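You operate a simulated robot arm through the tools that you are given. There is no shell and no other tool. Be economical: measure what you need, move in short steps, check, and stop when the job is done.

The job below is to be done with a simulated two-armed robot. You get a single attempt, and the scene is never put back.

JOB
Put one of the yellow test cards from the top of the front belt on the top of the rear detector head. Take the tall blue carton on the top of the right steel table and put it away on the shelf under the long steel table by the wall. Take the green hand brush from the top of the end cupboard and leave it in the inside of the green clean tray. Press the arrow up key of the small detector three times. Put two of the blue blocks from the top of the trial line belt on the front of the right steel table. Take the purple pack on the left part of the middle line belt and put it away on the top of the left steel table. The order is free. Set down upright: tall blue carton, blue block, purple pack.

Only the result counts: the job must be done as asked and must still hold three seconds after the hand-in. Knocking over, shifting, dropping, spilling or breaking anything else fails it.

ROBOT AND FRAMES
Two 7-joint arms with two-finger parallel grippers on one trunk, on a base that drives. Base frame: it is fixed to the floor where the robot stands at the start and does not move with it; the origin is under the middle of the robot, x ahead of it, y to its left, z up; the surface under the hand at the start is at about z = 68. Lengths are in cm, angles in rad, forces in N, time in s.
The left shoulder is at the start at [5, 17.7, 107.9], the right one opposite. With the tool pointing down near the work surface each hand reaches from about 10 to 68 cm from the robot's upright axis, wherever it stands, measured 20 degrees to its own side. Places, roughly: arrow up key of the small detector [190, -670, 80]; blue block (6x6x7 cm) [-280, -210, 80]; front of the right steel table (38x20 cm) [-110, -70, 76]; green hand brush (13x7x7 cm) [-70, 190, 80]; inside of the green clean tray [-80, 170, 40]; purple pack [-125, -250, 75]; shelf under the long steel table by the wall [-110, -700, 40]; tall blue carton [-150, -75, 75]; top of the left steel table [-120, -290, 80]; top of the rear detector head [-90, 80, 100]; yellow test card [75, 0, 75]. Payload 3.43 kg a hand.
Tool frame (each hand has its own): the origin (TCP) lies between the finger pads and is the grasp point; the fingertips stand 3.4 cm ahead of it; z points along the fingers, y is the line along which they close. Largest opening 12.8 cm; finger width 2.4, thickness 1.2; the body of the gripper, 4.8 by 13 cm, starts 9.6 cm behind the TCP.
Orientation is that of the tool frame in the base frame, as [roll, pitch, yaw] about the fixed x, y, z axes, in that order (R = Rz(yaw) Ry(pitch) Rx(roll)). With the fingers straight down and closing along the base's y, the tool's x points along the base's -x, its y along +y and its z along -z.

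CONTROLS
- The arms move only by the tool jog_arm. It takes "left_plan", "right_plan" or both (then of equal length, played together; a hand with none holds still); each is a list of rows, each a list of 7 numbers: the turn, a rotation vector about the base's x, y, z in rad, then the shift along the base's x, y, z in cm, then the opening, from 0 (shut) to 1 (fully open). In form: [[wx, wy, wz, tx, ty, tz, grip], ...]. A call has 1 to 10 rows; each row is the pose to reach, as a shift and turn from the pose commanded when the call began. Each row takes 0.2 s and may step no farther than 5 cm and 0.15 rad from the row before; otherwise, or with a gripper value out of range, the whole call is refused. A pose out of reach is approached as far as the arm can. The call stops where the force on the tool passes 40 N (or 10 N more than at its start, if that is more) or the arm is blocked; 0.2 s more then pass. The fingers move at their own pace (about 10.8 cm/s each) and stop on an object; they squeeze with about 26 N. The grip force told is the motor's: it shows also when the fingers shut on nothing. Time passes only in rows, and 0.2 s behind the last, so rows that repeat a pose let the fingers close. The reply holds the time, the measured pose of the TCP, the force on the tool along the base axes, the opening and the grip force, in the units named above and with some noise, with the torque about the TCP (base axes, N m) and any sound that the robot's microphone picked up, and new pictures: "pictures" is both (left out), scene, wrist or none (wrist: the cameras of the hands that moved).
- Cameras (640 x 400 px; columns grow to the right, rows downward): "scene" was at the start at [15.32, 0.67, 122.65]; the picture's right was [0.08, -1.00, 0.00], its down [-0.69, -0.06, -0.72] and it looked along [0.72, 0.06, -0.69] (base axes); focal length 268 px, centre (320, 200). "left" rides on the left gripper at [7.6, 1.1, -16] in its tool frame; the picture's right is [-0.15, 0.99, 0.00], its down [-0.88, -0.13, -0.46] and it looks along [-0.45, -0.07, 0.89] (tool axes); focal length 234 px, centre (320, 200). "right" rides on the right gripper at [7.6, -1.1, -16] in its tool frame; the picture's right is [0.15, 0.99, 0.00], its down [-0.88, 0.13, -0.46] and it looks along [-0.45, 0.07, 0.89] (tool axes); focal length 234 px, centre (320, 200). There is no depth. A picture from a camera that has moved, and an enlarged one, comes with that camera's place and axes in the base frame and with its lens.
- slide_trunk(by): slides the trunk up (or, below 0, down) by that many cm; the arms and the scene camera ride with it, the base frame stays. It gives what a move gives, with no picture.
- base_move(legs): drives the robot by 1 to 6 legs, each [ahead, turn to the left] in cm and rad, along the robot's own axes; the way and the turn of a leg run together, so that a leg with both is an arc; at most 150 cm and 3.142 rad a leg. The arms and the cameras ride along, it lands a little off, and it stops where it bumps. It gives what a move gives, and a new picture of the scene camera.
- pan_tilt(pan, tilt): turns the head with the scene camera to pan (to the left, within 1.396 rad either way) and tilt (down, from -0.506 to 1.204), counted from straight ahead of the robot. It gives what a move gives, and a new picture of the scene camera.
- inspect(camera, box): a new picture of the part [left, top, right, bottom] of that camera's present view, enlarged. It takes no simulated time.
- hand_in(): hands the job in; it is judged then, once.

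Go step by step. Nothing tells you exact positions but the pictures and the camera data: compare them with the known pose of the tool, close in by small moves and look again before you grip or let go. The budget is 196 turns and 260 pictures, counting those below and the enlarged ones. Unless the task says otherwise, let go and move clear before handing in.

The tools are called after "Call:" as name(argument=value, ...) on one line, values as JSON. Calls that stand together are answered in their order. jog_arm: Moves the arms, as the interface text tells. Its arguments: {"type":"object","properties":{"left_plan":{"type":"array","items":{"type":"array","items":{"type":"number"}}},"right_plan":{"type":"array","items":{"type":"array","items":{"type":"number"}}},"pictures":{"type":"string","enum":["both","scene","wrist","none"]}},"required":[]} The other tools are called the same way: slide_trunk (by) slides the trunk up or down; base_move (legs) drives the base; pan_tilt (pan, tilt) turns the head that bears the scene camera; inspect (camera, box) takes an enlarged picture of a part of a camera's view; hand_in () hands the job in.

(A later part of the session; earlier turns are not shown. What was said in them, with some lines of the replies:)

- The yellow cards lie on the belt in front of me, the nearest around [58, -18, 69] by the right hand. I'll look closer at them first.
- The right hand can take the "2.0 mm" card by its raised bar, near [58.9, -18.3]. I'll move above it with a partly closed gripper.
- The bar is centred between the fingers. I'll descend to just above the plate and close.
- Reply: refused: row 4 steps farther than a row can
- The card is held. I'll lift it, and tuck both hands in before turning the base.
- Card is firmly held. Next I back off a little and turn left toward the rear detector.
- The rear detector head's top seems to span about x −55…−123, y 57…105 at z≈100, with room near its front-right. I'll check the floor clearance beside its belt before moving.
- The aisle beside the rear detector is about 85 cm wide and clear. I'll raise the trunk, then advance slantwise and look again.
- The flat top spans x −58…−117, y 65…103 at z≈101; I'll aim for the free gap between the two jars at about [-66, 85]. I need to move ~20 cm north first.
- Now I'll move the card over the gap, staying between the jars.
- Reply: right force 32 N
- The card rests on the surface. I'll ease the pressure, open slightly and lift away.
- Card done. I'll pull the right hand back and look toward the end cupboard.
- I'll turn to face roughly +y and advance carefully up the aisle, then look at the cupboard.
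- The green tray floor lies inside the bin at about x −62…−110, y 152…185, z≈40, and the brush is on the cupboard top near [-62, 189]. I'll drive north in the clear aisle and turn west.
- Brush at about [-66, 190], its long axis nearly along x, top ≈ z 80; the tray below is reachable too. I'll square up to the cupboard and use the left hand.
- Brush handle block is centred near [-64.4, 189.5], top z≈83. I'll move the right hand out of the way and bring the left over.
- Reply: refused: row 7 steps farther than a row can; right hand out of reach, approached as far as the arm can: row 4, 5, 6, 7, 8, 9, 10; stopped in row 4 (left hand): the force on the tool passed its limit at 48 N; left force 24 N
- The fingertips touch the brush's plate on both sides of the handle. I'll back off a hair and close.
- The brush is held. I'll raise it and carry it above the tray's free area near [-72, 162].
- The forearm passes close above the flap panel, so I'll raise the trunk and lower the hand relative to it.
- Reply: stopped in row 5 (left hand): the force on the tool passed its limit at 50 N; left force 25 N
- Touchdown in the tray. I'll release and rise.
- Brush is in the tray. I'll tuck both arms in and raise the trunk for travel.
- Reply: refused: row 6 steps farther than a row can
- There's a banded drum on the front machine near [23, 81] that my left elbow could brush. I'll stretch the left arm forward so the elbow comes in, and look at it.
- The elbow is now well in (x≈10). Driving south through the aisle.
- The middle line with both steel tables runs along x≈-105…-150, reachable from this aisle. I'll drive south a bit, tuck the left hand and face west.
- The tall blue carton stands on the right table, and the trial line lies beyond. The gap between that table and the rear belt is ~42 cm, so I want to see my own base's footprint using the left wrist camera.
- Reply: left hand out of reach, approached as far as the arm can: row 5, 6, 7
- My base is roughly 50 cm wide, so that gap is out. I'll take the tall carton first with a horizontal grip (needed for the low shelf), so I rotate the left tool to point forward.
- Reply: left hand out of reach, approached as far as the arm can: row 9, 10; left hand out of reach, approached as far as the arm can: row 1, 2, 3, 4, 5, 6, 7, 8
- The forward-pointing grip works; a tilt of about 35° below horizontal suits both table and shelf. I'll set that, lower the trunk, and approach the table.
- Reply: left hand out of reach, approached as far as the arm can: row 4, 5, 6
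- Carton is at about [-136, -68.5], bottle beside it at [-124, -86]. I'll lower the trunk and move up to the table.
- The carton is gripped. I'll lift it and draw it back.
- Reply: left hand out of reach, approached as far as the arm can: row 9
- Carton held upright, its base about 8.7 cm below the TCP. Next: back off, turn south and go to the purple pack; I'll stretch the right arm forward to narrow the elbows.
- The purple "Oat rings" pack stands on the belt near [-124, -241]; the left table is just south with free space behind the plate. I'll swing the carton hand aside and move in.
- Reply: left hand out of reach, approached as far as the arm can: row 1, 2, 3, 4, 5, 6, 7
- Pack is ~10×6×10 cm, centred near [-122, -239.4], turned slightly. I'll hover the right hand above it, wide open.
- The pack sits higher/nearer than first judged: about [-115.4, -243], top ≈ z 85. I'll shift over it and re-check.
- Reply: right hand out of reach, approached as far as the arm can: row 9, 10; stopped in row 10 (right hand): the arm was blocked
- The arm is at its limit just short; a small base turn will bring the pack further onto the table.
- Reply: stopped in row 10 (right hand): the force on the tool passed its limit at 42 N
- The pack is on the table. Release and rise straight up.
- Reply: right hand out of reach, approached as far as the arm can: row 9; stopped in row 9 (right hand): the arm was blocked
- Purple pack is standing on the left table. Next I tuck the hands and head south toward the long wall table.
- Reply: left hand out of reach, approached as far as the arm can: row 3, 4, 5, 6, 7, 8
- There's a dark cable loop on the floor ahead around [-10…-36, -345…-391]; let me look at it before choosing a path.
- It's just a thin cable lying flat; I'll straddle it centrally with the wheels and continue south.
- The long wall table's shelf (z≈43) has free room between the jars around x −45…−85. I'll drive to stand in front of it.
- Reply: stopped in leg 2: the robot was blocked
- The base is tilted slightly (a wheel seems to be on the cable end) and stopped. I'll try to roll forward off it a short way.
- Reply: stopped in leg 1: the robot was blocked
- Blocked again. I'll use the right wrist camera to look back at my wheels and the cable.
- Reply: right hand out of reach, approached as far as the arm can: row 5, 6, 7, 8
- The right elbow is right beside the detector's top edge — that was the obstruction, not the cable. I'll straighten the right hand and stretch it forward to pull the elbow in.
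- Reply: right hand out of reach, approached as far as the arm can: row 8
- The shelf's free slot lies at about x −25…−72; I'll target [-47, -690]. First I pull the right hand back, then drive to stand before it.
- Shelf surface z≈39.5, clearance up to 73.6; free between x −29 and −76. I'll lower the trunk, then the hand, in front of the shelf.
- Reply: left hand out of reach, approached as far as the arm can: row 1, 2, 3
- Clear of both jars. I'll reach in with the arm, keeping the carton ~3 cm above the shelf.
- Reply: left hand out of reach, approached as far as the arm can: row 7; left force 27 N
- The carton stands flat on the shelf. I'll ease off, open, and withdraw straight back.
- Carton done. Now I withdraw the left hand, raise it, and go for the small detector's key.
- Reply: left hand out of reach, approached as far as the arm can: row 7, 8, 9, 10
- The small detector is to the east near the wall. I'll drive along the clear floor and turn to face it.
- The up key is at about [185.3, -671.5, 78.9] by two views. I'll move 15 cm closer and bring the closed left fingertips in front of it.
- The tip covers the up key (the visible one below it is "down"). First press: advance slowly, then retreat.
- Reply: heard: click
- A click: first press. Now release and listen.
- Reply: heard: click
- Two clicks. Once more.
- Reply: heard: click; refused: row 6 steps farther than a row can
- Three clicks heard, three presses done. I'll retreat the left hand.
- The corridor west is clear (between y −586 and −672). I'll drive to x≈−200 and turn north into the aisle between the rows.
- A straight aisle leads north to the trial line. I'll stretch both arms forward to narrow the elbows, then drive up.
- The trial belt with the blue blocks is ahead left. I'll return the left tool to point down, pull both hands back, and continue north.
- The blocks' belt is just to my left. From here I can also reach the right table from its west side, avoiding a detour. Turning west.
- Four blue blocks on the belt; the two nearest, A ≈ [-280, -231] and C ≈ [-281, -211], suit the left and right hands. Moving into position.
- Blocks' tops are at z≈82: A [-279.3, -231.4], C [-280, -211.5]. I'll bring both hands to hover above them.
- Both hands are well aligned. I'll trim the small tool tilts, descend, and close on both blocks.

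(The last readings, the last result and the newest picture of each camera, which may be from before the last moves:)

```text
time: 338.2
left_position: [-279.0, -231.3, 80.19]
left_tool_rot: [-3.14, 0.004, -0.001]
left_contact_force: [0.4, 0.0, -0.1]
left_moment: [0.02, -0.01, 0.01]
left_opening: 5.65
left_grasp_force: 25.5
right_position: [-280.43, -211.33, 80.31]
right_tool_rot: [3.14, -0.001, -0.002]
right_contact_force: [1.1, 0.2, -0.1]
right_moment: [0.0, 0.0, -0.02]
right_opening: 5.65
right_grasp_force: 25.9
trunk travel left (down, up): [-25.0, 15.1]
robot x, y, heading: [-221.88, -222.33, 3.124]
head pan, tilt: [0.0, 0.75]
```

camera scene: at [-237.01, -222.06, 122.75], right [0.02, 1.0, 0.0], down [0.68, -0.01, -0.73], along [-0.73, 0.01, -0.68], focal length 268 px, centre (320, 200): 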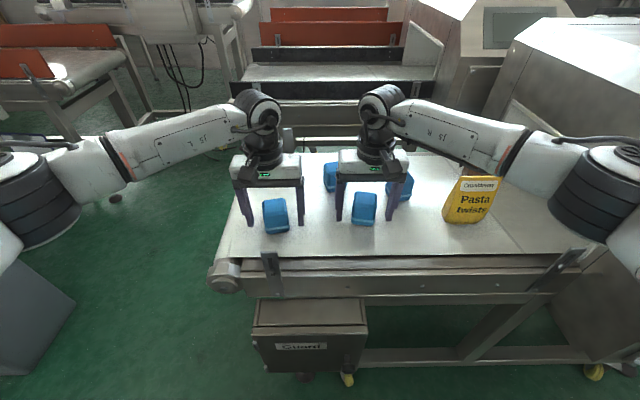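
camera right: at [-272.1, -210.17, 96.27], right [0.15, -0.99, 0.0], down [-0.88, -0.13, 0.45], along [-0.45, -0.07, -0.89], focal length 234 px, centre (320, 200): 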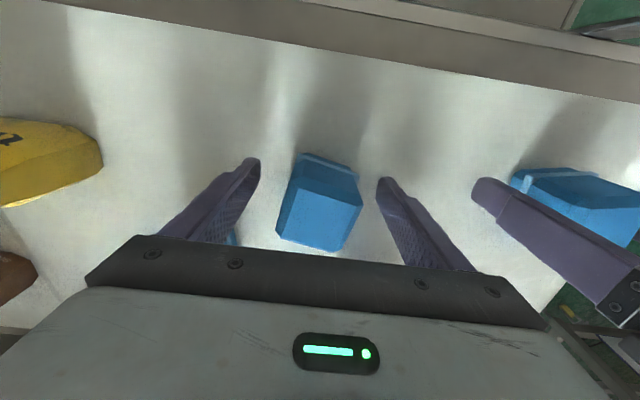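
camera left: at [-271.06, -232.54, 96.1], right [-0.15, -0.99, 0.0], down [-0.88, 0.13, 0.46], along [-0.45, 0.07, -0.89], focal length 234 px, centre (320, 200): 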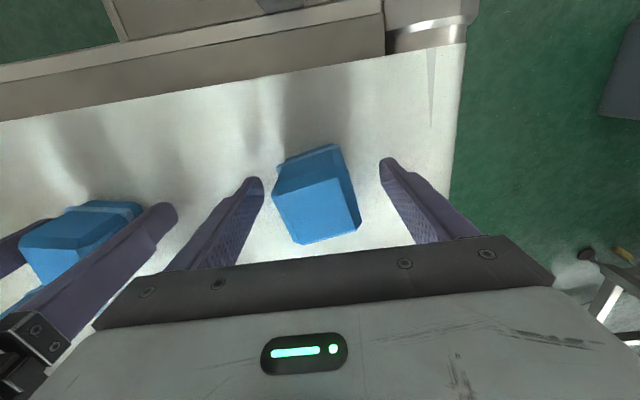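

Both blocks are held. Lift and draw back.

Call:
jog_arm(left_plan=[[0, 0, 0, 0, 0, 4, 0.3], [0, 0, 0, 0, 0, 8, 0.3], [0, 0, 0, 0, 0, 12, 0.3], [0, 0, 0, 2, -1, 16, 0.3], [0, 0, 0, 6, -2, 17, 0.3], [0, 0, 0, 10, -3, 18, 0.3], [0, 0, 0, 14, -4, 18, 0.3], [0, 0, 0, 18, -5, 18, 0.3], [0, 0, 0, 22, -6, 18, 0.3], [0, 0, 0, 24, -6, 18, 0.3]], right_plan=[[0, 0, 0, 0, 0, 4, 0.3], [0, 0, 0, 0, 0, 8, 0.3], [0, 0, 0, 0, 0, 12, 0.3], [0, 0, 0, 2, 1, 16, 0.3], [0, 0, 0, 6, 2, 17, 0.3], [0, 0, 0, 10, 3, 18, 0.3], [0, 0, 0, 14, 4, 18, 0.3], [0, 0, 0, 18, 5, 18, 0.3], [0, 0, 0, 22, 6, 18, 0.3], [0, 0, 0, 24, 6, 18, 0.3]], pictures="both")

```text
time: 340.4
left_position: [-255.07, -237.1, 98.19]
left_tool_rot: [3.141, 0.004, -0.002]
left_contact_force: [-0.7, 0.8, -0.2]
left_moment: [0.01, -0.04, -0.01]
left_opening: 5.56
left_grasp_force: 26.2
right_position: [-256.5, -205.41, 98.35]
right_tool_rot: [3.139, -0.002, -0.003]
right_contact_force: [0.0, -0.4, -0.3]
right_moment: [0.0, -0.02, 0.03]
right_opening: 5.61
right_grasp_force: 26.2
trunk travel left (down, up): [-25.0, 15.1]
robot x, y, heading: [-221.65, -222.24, 3.126]
head pan, tilt: [0.0, 0.75]
camera scene: at [-237.01, -222.06, 122.75], right [0.02, 1.0, 0.0], down [0.68, -0.01, -0.73], along [-0.73, 0.01, -0.68], focal length 268 px, centre (320, 200)
camera right: at [-248.74, -204.25, 114.4], right [0.15, -0.99, 0.0], down [-0.88, -0.13, 0.46], along [-0.45, -0.07, -0.89], focal length 234 px, centre (320, 200)
camera left: at [-247.47, -238.17, 114.2], right [-0.15, -0.99, 0.0], down [-0.88, 0.13, 0.46], along [-0.45, 0.07, -0.89], focal length 234 px, centre (320, 200)
```

scene: 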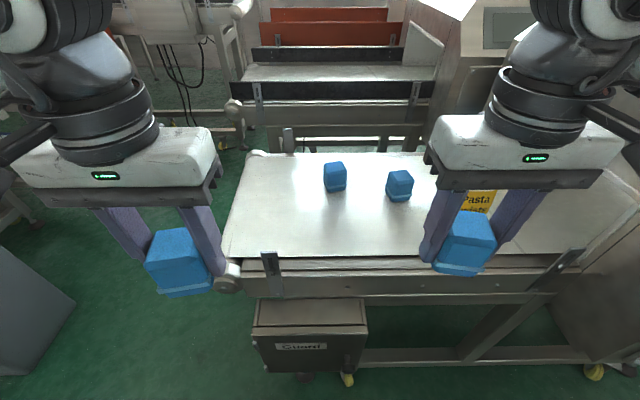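
right: 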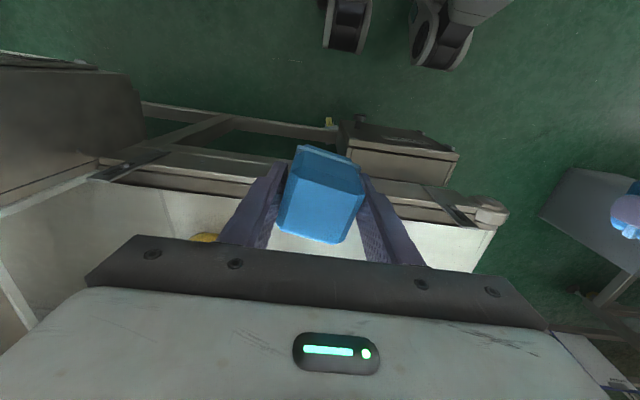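
left: 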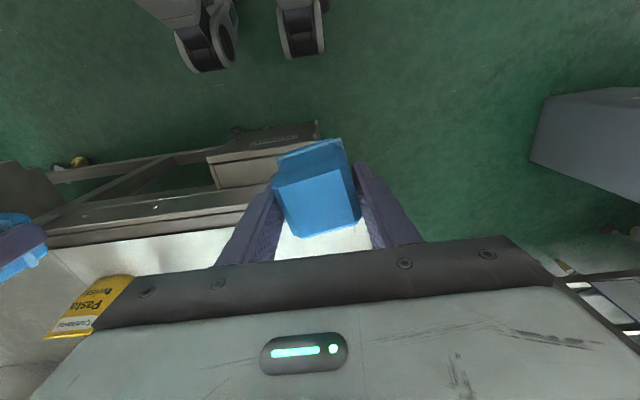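

Next: back off, turn north with raised trunk and arms stretched ahead.

Call:
slide_trunk(by=14)

Call:
base_move(legs=[[-21, 0], [0, -1.555]])

Call:
jog_arm(left_plan=[[0, 0, 0, 0, 4.5, 0, 0.3], [0, 0, 0, 0, 9, 0, 0.3], [0, 0, 0, 0, 13.5, 0, 0.3], [0, 0, 0, 0, 18, 0, 0.3], [0, 0, 0, 0, 22, 0, 0.3]], right_plan=[[0, 0, 0, 0, 4.5, 0, 0.3], [0, 0, 0, 0, 9, 0, 0.3], [0, 0, 0, 0, 13.5, 0, 0.3], [0, 0, 0, 0, 18, 0, 0.3], [0, 0, 0, 0, 22, 0, 0.3]], pictures="scene")

```text
time: 342.1
left_position: [-255.12, -237.01, 112.11]
left_tool_rot: [-3.141, 0.001, -0.002]
left_contact_force: [-0.1, 0.2, -0.7]
left_moment: [-0.02, 0.0, 0.02]
left_opening: 5.56
left_grasp_force: 25.9
right_position: [-256.48, -205.55, 112.36]
right_tool_rot: [3.139, -0.001, 0.0]
right_contact_force: [-0.2, -0.4, 0.0]
right_moment: [-0.04, 0.0, -0.01]
right_opening: 5.58
right_grasp_force: 25.6
trunk travel left (down, up): [-39.0, 1.1]
robot x, y, heading: [-221.74, -221.85, 3.126]
head pan, tilt: [0.0, 0.75]
```

```text
time: 347.4
left_position: [-216.91, -189.97, 112.13]
left_tool_rot: [-3.141, 0.002, -1.535]
left_contact_force: [0.6, 0.5, -0.5]
left_moment: [0.02, 0.0, -0.03]
left_opening: 5.42
left_grasp_force: 26.0
right_position: [-185.24, -187.34, 112.37]
right_tool_rot: [3.14, -0.001, -1.534]
right_contact_force: [0.2, 0.8, 0.4]
right_moment: [0.0, 0.0, -0.02]
right_opening: 5.48
right_grasp_force: 26.6
trunk travel left (down, up): [-39.0, 1.1]
robot x, y, heading: [-200.83, -222.62, 1.597]
head pan, tilt: [0.0, 0.75]
camera scene: at [-201.07, -207.34, 136.74], right [1.0, 0.02, 0.0], down [0.01, -0.68, -0.73], along [-0.02, 0.73, -0.68], focal length 268 px, centre (320, 200)
```

scene: 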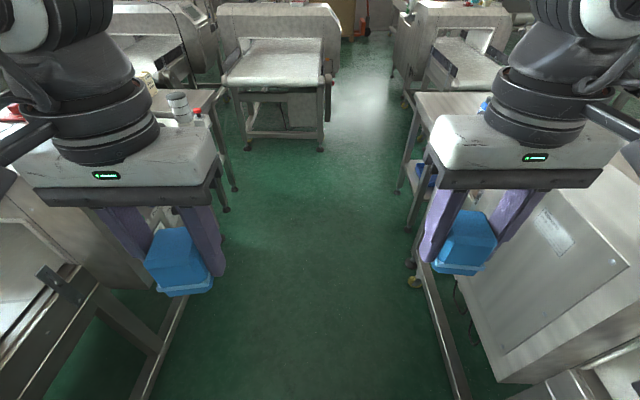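

```text
time: 348.6
left_position: [-217.03, -167.91, 112.34]
left_tool_rot: [-3.14, 0.001, -1.537]
left_contact_force: [-0.4, 0.2, -1.3]
left_moment: [-0.03, -0.02, 0.02]
left_opening: 5.4
left_grasp_force: 25.9
right_position: [-185.67, -165.09, 112.29]
right_tool_rot: [-3.141, -0.001, -1.532]
right_contact_force: [-0.4, -0.2, -0.3]
right_moment: [-0.01, 0.01, 0.01]
right_opening: 5.47
right_grasp_force: 26.0
trunk travel left (down, up): [-39.0, 1.1]
robot x, y, heading: [-200.99, -222.66, 1.595]
head pan, tilt: [0.0, 0.75]
camera scene: at [-201.11, -207.24, 136.72], right [1.0, 0.02, 0.0], down [0.02, -0.68, -0.73], along [-0.02, 0.73, -0.68], focal length 268 px, centre (320, 200)
```

scene: 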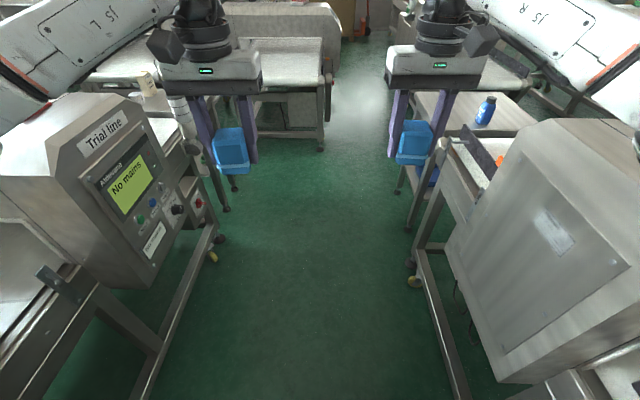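

The aisle is clear with 84 cm. Drive north alongside the right table, then turn east toward it.

Call:
base_move(legs=[[0, -0.035], [150, 0], [5, 0], [0, -1.56]])

Call:
pan_tilt(pan=0, tilt=0.7)

```text
time: 360.6
left_position: [-146.01, -56.29, 112.39]
left_tool_rot: [-3.139, 0.002, -3.105]
left_contact_force: [0.3, 0.0, 0.3]
left_moment: [0.03, 0.02, 0.0]
left_opening: 5.15
left_grasp_force: 26.4
right_position: [-142.98, -87.54, 112.48]
right_tool_rot: [3.14, -0.002, -3.105]
right_contact_force: [0.3, -0.5, -0.9]
right_moment: [0.0, -0.06, 0.01]
right_opening: 5.22
right_grasp_force: 26.4
trunk travel left (down, up): [-39.0, 1.1]
robot x, y, heading: [-200.43, -72.27, 0.021]
head pan, tilt: [0.0, 0.75]
camera scene: at [-185.06, -72.13, 136.74], right [0.02, -1.0, 0.0], down [-0.68, -0.02, -0.73], along [0.73, 0.02, -0.68], focal length 268 px, centre (320, 200)
```

scene: 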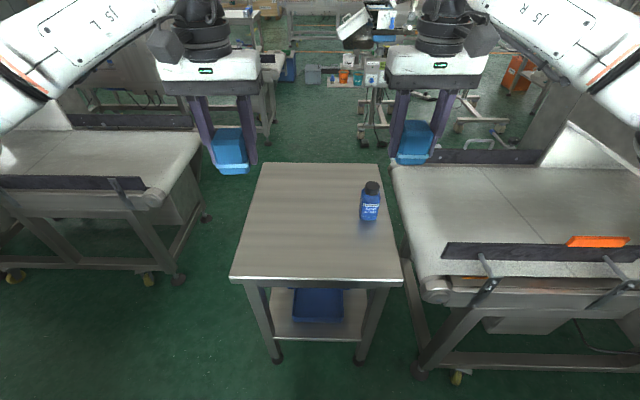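

```text
time: 361.2
left_position: [-145.94, -56.29, 112.35]
left_tool_rot: [-3.14, 0.002, -3.104]
left_contact_force: [-0.4, 0.6, 0.0]
left_moment: [0.0, -0.01, 0.02]
left_opening: 5.16
left_grasp_force: 25.7
right_position: [-142.96, -87.59, 112.34]
right_tool_rot: [3.141, -0.003, -3.104]
right_contact_force: [-0.1, -0.8, -0.3]
right_moment: [-0.01, -0.02, 0.02]
right_opening: 5.19
right_grasp_force: 26.0
trunk travel left (down, up): [-39.0, 1.1]
robot x, y, heading: [-200.61, -72.92, 0.025]
head pan, tilt: [0.0, 0.7]
camera scene: at [-184.85, -72.1, 137.17], right [0.02, -1.0, 0.0], down [-0.64, -0.01, -0.76], along [0.76, 0.02, -0.64], focal length 268 px, centre (320, 200)
```

scene: 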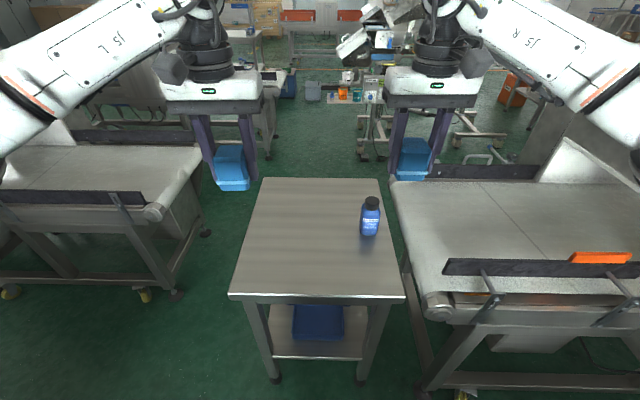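

The finger openings are creeping smaller, so I check the hold on both blocks closely.

Call:
inspect(camera="right", box=[220, 120, 420, 260])

Call:
inspect(camera="left", box=[220, 120, 420, 260])

```text
2.86 times, centred on (320, 190) of right
camera zoom: at [-150.38, -89.02, 128.43], right [-0.18, 0.98, 0.0], down [0.88, 0.16, 0.45], along [0.45, 0.08, -0.89], focal length 669 px, centre (320, 229)
```

zoom: 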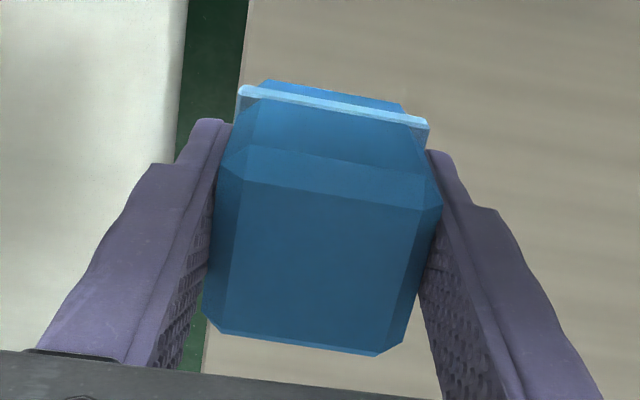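

```text
2.86 times, centred on (320, 190) of left
camera zoom: at [-153.62, -55.31, 128.39], right [0.11, 0.99, 0.0], down [0.88, -0.1, 0.46], along [0.46, -0.05, -0.89], focal length 669 px, centre (320, 229)
```

zoom: 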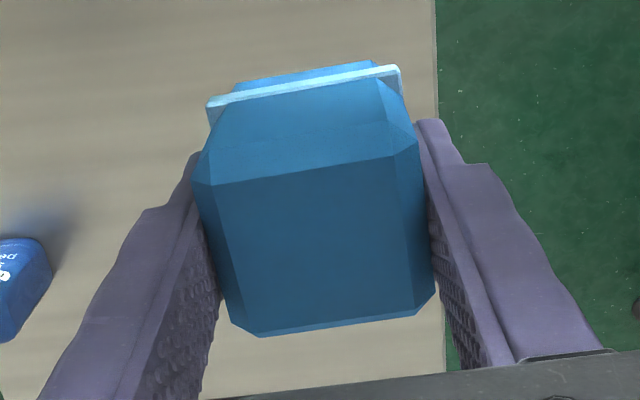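

Holds look sound (the blocks are just slightly soft). I'll move up to the table's west side.

Call:
base_move(legs=[[0, 0.02], [29, 0], [0, -0.04]])

Call:
slide_trunk(by=-8)

Call:
pan_tilt(pan=0, tilt=0.75)

```text
time: 363.4
left_position: [-121.11, -54.0, 112.42]
left_tool_rot: [-3.14, 0.002, -3.082]
left_contact_force: [-0.3, 0.3, 0.0]
left_moment: [-0.02, -0.06, 0.0]
left_opening: 5.15
left_grasp_force: 25.1
right_position: [-117.47, -85.0, 112.42]
right_tool_rot: [3.14, -0.002, -3.083]
right_contact_force: [0.9, 0.4, -0.6]
right_moment: [-0.03, -0.02, 0.0]
right_opening: 5.16
right_grasp_force: 25.8
trunk travel left (down, up): [-39.0, 1.1]
robot x, y, heading: [-174.98, -71.1, 0.047]
head pan, tilt: [0.0, 0.7]
stopped in leg 2: the robot was blocked; the commanded pose is now the measured one
camera scene: at [-159.69, -70.62, 137.19], right [0.05, -1.0, 0.0], down [-0.64, -0.03, -0.77], along [0.77, 0.03, -0.64], focal length 268 px, centre (320, 200)
```

scene: 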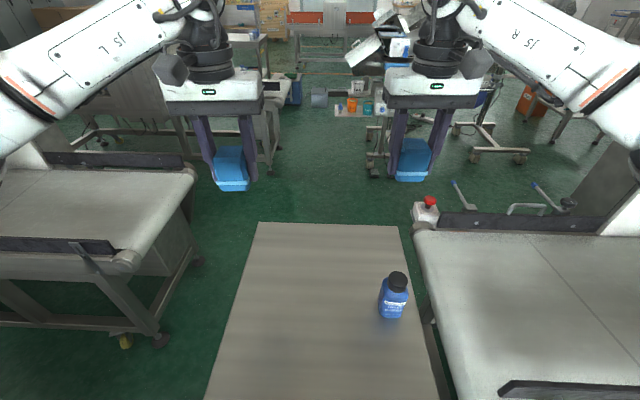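

```text
time: 364.6
left_position: [-120.86, -53.84, 104.4]
left_tool_rot: [-3.139, 0.002, -3.085]
left_contact_force: [-0.5, 0.3, -0.1]
left_moment: [0.02, 0.01, -0.01]
left_opening: 5.14
left_grasp_force: 26.3
right_position: [-117.4, -85.09, 104.24]
right_tool_rot: [3.139, 0.0, -3.084]
right_contact_force: [0.0, 0.5, -0.7]
right_moment: [-0.02, -0.01, 0.02]
right_opening: 5.15
right_grasp_force: 26.1
trunk travel left (down, up): [-31.0, 9.1]
robot x, y, heading: [-175.07, -71.24, 0.048]
head pan, tilt: [0.0, 0.7]
```

```text
time: 365.2
left_position: [-120.87, -54.0, 104.26]
left_tool_rot: [-3.14, 0.003, -3.082]
left_contact_force: [-0.2, 0.0, -0.5]
left_moment: [0.03, 0.01, 0.02]
left_opening: 5.16
left_grasp_force: 26.6
right_position: [-117.35, -85.21, 104.29]
right_tool_rot: [3.141, -0.003, -3.084]
right_contact_force: [-0.6, -0.4, -0.5]
right_moment: [-0.02, -0.03, 0.02]
right_opening: 5.16
right_grasp_force: 26.1
trunk travel left (down, up): [-31.0, 9.1]
robot x, y, heading: [-175.34, -71.18, 0.045]
head pan, tilt: [0.0, 0.75]
camera scene: at [-159.73, -70.62, 128.75], right [0.05, -1.0, 0.0], down [-0.68, -0.03, -0.73], along [0.73, 0.03, -0.68], focal length 268 px, centre (320, 200)
```

scene: 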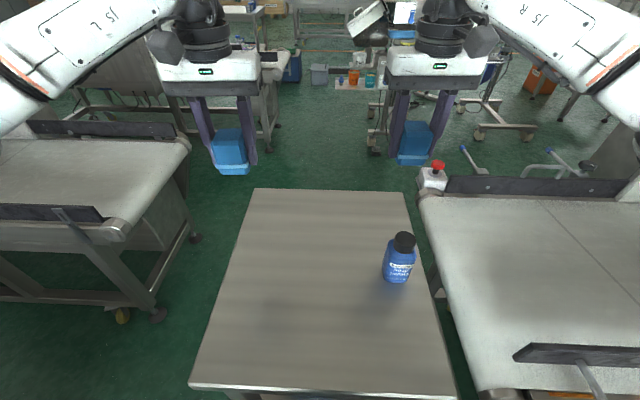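

I touched the table edge (no shift visible: bottle and edges are where they were). From here the hands can reach x≈−112; lower the trunk and bring both blocks over the front zone.

Call:
slide_trunk(by=-6)

Call:
jog_arm(left_plan=[[0, 0, 0, 2, -0.5, -1, 0.3], [0, 0, 0, 4, -1, -2, 0.3], [0, 0, 0, 6, -2, -3.5, 0.3], [0, 0, 0, 8, -3, -5, 0.3], [0, 0, 0, 8.6, -3, -7, 0.3], [0, 0, 0, 8.6, -3, -9, 0.3], [0, 0, 0, 8.6, -3, -9, 0.3]], right_plan=[[0, 0, 0, 1, 1.5, -1, 0.3], [0, 0, 0, 2, 3, -2, 0.3], [0, 0, 0, 3, 5, -3.5, 0.3], [0, 0, 0, 4, 7, -5, 0.3], [0, 0, 0, 5, 9, -7, 0.3], [0, 0, 0, 5, 9, -9, 0.3], [0, 0, 0, 5, 9, -9, 0.3]], pictures="both")

```text
time: 366.2
left_position: [-120.89, -53.89, 98.33]
left_tool_rot: [-3.138, 0.001, -3.083]
left_contact_force: [-0.1, -0.6, -1.0]
left_moment: [0.03, 0.0, 0.0]
left_opening: 5.14
left_grasp_force: 26.1
right_position: [-117.33, -85.13, 98.37]
right_tool_rot: [3.14, -0.002, -3.083]
right_contact_force: [0.9, -0.1, -0.9]
right_moment: [-0.03, 0.0, -0.03]
right_opening: 5.15
right_grasp_force: 25.8
trunk travel left (down, up): [-25.0, 15.1]
robot x, y, heading: [-175.16, -71.35, 0.046]
head pan, tilt: [0.0, 0.75]
```

```text
time: 367.8
left_position: [-112.41, -57.0, 89.18]
left_tool_rot: [-3.14, 0.002, -3.081]
left_contact_force: [-0.3, -0.1, -0.7]
left_moment: [0.02, -0.03, -0.01]
left_opening: 5.13
left_grasp_force: 26.0
right_position: [-112.27, -76.1, 89.47]
right_tool_rot: [3.14, -0.003, -3.082]
right_contact_force: [-0.2, -0.7, -0.7]
right_moment: [0.02, 0.04, -0.03]
right_opening: 5.13
right_grasp_force: 26.0
trunk travel left (down, up): [-25.0, 15.1]
robot x, y, heading: [-175.09, -71.36, 0.043]
head pan, tilt: [0.0, 0.75]
camera scene: at [-159.74, -70.63, 122.75], right [0.05, -1.0, 0.0], down [-0.68, -0.03, -0.73], along [0.73, 0.03, -0.68], focal length 268 px, centre (320, 200)
camera right: at [-119.57, -77.71, 105.47], right [-0.2, 0.98, 0.0], down [0.87, 0.18, 0.45], along [0.44, 0.09, -0.89], focal length 234 px, centre (320, 200)
camera left: at [-120.21, -56.22, 105.19], right [0.09, 1.0, 0.0], down [0.89, -0.08, 0.46], along [0.46, -0.04, -0.89], focal length 234 px, centre (320, 200)
```

scene: 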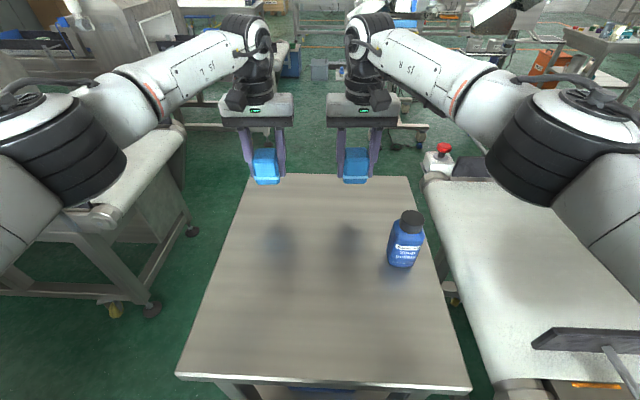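
right: 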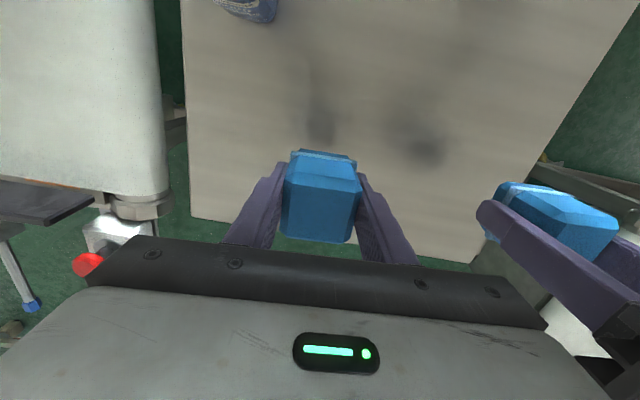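
left: 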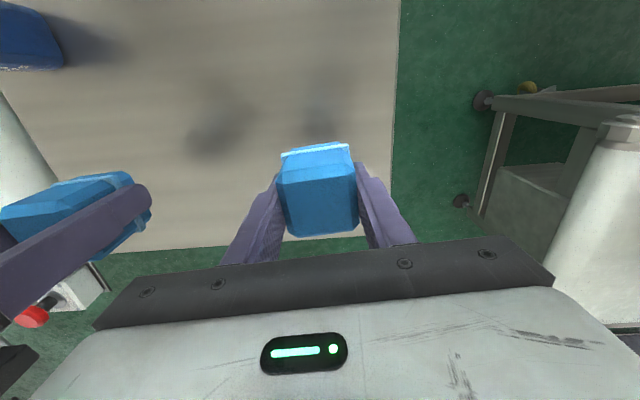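

Both blocks hover over the front zone. Lower both to just above, then set down.

Call:
jog_arm(left_plan=[[0, 0, 0, 0, 0, -3, 0.3], [0, 0, 0, 0, 0, -6, 0.3], [0, 0, 0, 0, 0, -6.8, 0.3], [0, 0, 0, 0, 0, -7.4, 0.3], [0, 0, 0, 0, 0, -8, 0.3], [0, 0, 0, 0, 0, -8.6, 0.3], [0, 0, 0, 0, 0, -9.2, 0.3], [0, 0, 0, 0, 0, -9.8, 0.3]], pictures="none")

Call:
jog_arm(right_plan=[[0, 0, 0, 0, 0, -3, 0.3], [0, 0, 0, 0, 0, -6, 0.3], [0, 0, 0, 0, 0, -6.8, 0.3], [0, 0, 0, 0, 0, -7.4, 0.3], [0, 0, 0, 0, 0, -8, 0.3], [0, 0, 0, 0, 0, -8.6, 0.3], [0, 0, 0, 0, 0, -9.2, 0.3], [0, 0, 0, 0, 0, -9.8, 0.3]], pictures="both")

```text
time: 369.6
left_position: [-112.51, -56.85, 80.22]
left_tool_rot: [-3.139, 0.01, -3.081]
left_contact_force: [-5.9, 3.3, 34.9]
left_moment: [0.28, 0.77, 0.07]
left_opening: 5.11
left_grasp_force: 26.3
right_position: [-112.4, -76.13, 89.78]
right_tool_rot: [3.139, 0.002, -3.083]
right_contact_force: [-0.6, -0.4, -0.8]
right_moment: [-0.01, -0.03, 0.01]
right_opening: 5.14
right_grasp_force: 25.8
trunk travel left (down, up): [-25.0, 15.1]
robot x, y, heading: [-175.23, -71.39, 0.042]
head pan, tilt: [0.0, 0.75]
```

```text
time: 371.4
left_position: [-112.35, -57.05, 80.16]
left_tool_rot: [-3.141, 0.016, -3.082]
left_contact_force: [5.5, 1.9, 25.6]
left_moment: [0.11, 0.1, -0.01]
left_opening: 5.09
left_grasp_force: 25.6
right_position: [-112.45, -76.09, 80.19]
right_tool_rot: [3.141, 0.004, -3.085]
right_contact_force: [-5.9, -2.8, 22.3]
right_moment: [-0.31, 0.48, -0.03]
right_opening: 5.11
right_grasp_force: 26.1
trunk travel left (down, up): [-25.0, 15.1]
robot x, y, heading: [-174.75, -71.11, 0.043]
head pan, tilt: [0.0, 0.75]
camera scene: at [-160.21, -70.68, 122.86], right [0.04, -1.0, 0.0], down [-0.68, -0.03, -0.73], along [0.73, 0.03, -0.68], focal length 268 px, centre (320, 200)
camera right: at [-119.95, -77.77, 96.2], right [-0.2, 0.98, 0.0], down [0.87, 0.18, 0.46], along [0.45, 0.1, -0.89], focal length 234 px, centre (320, 200)
```

scene: 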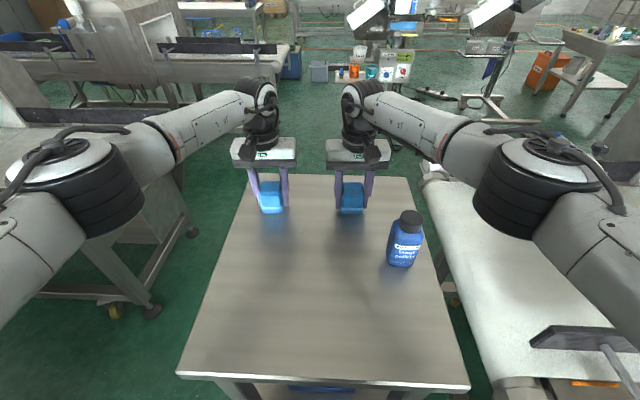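
right: 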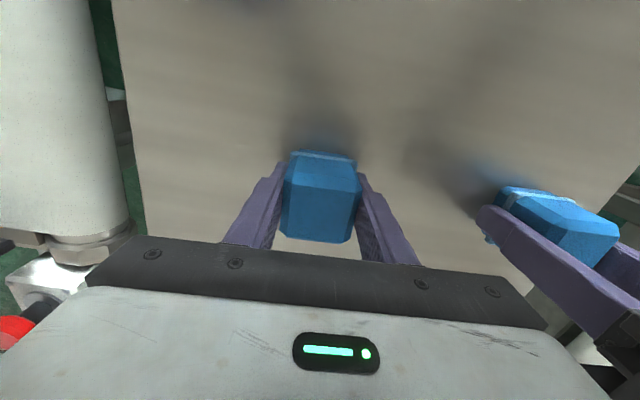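

Both blocks touch down. Ease off, open both, then rise.

Call:
jog_arm(left_plan=[[0, 0, 0, 0, 0, 0.4, 0.4], [0, 0, 0, 0, 0, 0.4, 0.55], [0, 0, 0, 0, 0, 0.4, 0.75], [0, 0, 0, 0, 0, 0.4, 0.75], [0, 0, 0, 0, 0, 3, 0.75], [0, 0, 0, 0, 0, 7, 0.75], [0, 0, 0, 0, 0, 11, 0.75], [0, 0, 0, 0, 0, 14, 0.75]], right_plan=[[0, 0, 0, 0, 0, 0.4, 0.4], [0, 0, 0, 0, 0, 0.4, 0.55], [0, 0, 0, 0, 0, 0.4, 0.75], [0, 0, 0, 0, 0, 0.4, 0.75], [0, 0, 0, 0, 0, 3, 0.75], [0, 0, 0, 0, 0, 7, 0.75], [0, 0, 0, 0, 0, 11, 0.75], [0, 0, 0, 0, 0, 14, 0.75]], pictures="both")

```text
time: 373.2
left_position: [-112.4, -56.98, 93.54]
left_tool_rot: [-3.14, 0.002, -3.081]
left_contact_force: [-0.8, 0.8, -0.1]
left_moment: [0.0, -0.02, 0.03]
left_opening: 9.62
left_grasp_force: 0.0
right_position: [-112.2, -76.39, 93.76]
right_tool_rot: [3.139, -0.003, -3.083]
right_contact_force: [0.1, 0.6, -0.2]
right_moment: [0.02, 0.02, 0.0]
right_opening: 9.62
right_grasp_force: 0.2
trunk travel left (down, up): [-25.0, 15.1]
robot x, y, heading: [-175.22, -71.15, 0.048]
head pan, tilt: [0.0, 0.75]
camera scene: at [-159.79, -70.63, 122.75], right [0.05, -1.0, 0.0], down [-0.68, -0.03, -0.73], along [0.73, 0.03, -0.68], focal length 268 px, centre (320, 200)
camera right: at [-119.63, -77.99, 109.85], right [-0.2, 0.98, 0.0], down [0.87, 0.18, 0.45], along [0.44, 0.09, -0.89], focal length 234 px, centre (320, 200)
camera left: at [-120.06, -56.2, 109.62], right [0.09, 1.0, 0.0], down [0.89, -0.08, 0.46], along [0.46, -0.04, -0.89], focal length 234 px, centre (320, 200)
```

scene: 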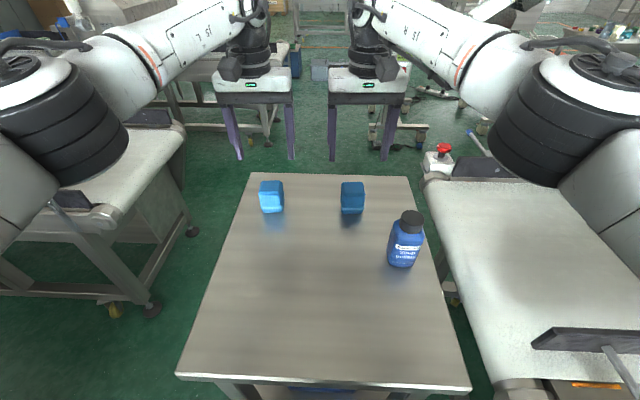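
right: 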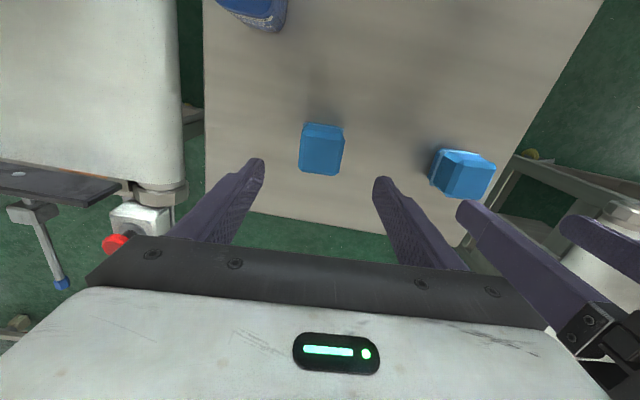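
left: 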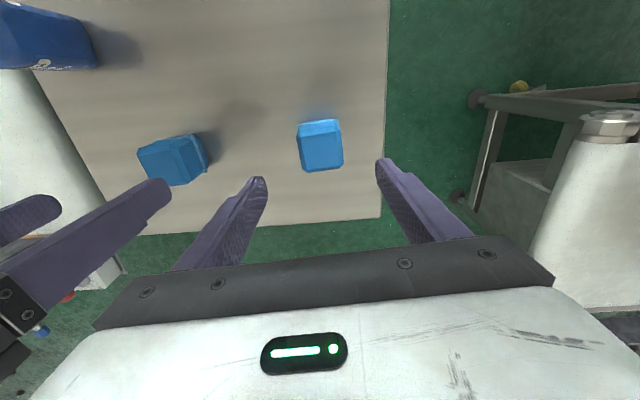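

Both blocks stand on the front of the right table. I'll raise the hands and back away.

Call:
jog_arm(left_plan=[[0, 0, 0, 0, 0, 4, 0.75], [0, 0, 0, 0, 0, 8, 0.75], [0, 0, 0, -4, 0, 10, 0.75], [0, 0, 0, -8, 0, 11, 0.75], [0, 0, 0, -12, 0, 12, 0.75]], right_plan=[[0, 0, 0, 0, 0, 4, 0.75], [0, 0, 0, 0, 0, 8, 0.75], [0, 0, 0, -4, 0, 10, 0.75], [0, 0, 0, -8, 0, 11, 0.75], [0, 0, 0, -12, 0, 12, 0.75]], pictures="none")

Call:
base_move(legs=[[-20, 0]])

Call:
inspect(camera="scene", box=[220, 100, 460, 250])

```text
time: 374.4
left_position: [-124.2, -57.29, 105.45]
left_tool_rot: [-3.136, -0.002, -3.069]
left_contact_force: [-3.8, -4.4, -1.5]
left_moment: [0.55, -0.43, 0.02]
left_opening: 9.6
left_grasp_force: 0.0
left hand out of reach, approached as far as the arm can: row 2, 3
right_position: [-124.2, -76.37, 105.72]
right_tool_rot: [3.138, -0.001, -3.086]
right_contact_force: [0.2, -0.7, 0.5]
right_moment: [0.06, 0.02, 0.03]
right_opening: 9.6
right_grasp_force: 0.1
right hand out of reach, approached as far as the arm can: row 1, 2
trunk travel left (down, up): [-25.0, 15.1]
robot x, y, heading: [-175.15, -71.38, 0.044]
head pan, tilt: [0.0, 0.75]
```

```text
time: 376.0
left_position: [-144.31, -58.15, 105.2]
left_tool_rot: [-3.14, 0.002, -3.086]
left_contact_force: [-0.6, 0.0, -0.8]
left_moment: [0.04, -0.02, 0.01]
left_opening: 9.6
left_grasp_force: 0.1
right_position: [-144.07, -77.29, 105.79]
right_tool_rot: [3.14, -0.001, -3.087]
right_contact_force: [-0.2, 0.1, 0.3]
right_moment: [0.03, 0.02, 0.0]
right_opening: 9.62
right_grasp_force: 0.0
trunk travel left (down, up): [-25.0, 15.1]
robot x, y, heading: [-195.22, -72.18, 0.042]
head pan, tilt: [0.0, 0.75]
camera scene: at [-179.75, -71.55, 122.76], right [0.04, -1.0, 0.0], down [-0.68, -0.03, -0.73], along [0.73, 0.03, -0.68], focal length 268 px, centre (320, 200)
```

scene: 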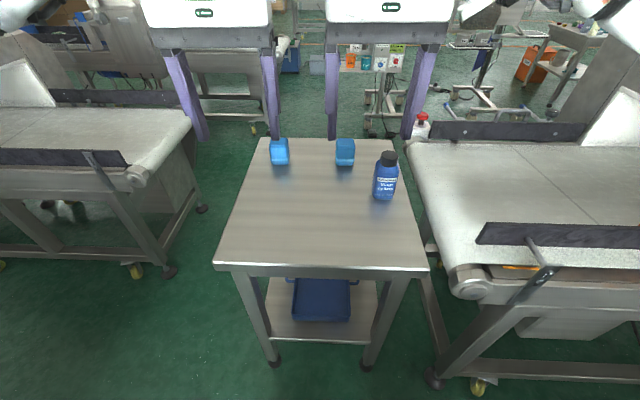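

```text
2.67 times, centred on (340, 175) of scene
camera zoom: at [-179.75, -71.55, 122.76], right [0.04, -1.0, 0.0], down [-0.68, -0.03, -0.73], along [0.73, 0.03, -0.68], focal length 716 px, centre (267, 267)
```

zoom: 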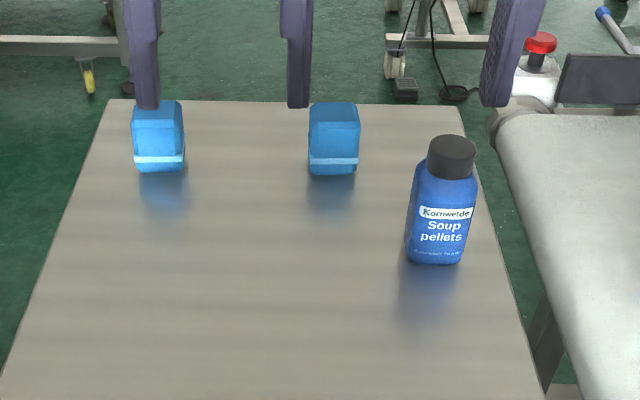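

All six parts are done and both hands are clear, so I'm handing the job in.

Call:
hand_in()

```text
The job is handed in.
```

I did all six parts of the job and handed it in; I don't have the judging result.

- **Yellow test card:** the "Bronze 2.0 mm" card lies on the top of the rear detector head, between the two jars.
- **Tall blue carton:** it stands upright on the shelf under the long steel table by the wall.
- **Green hand brush:** it lies in the green clean tray.
- **Arrow up key:** I pressed it three times and heard a click each time.
- **Blue blocks:** two stand upright on the front of the right steel table.
- **Purple pack:** it stands upright on the top of the left steel table.

There were two contacts on the way:

- The base bumped the west edge of the right steel table. The pictures showed no shift of the table or the bottle on it.
- The base was blocked once beside a detector while going south, probably by the right elbow against the machine. One wheel may also have touched a cable lying on the floor. I saw nothing moved there.
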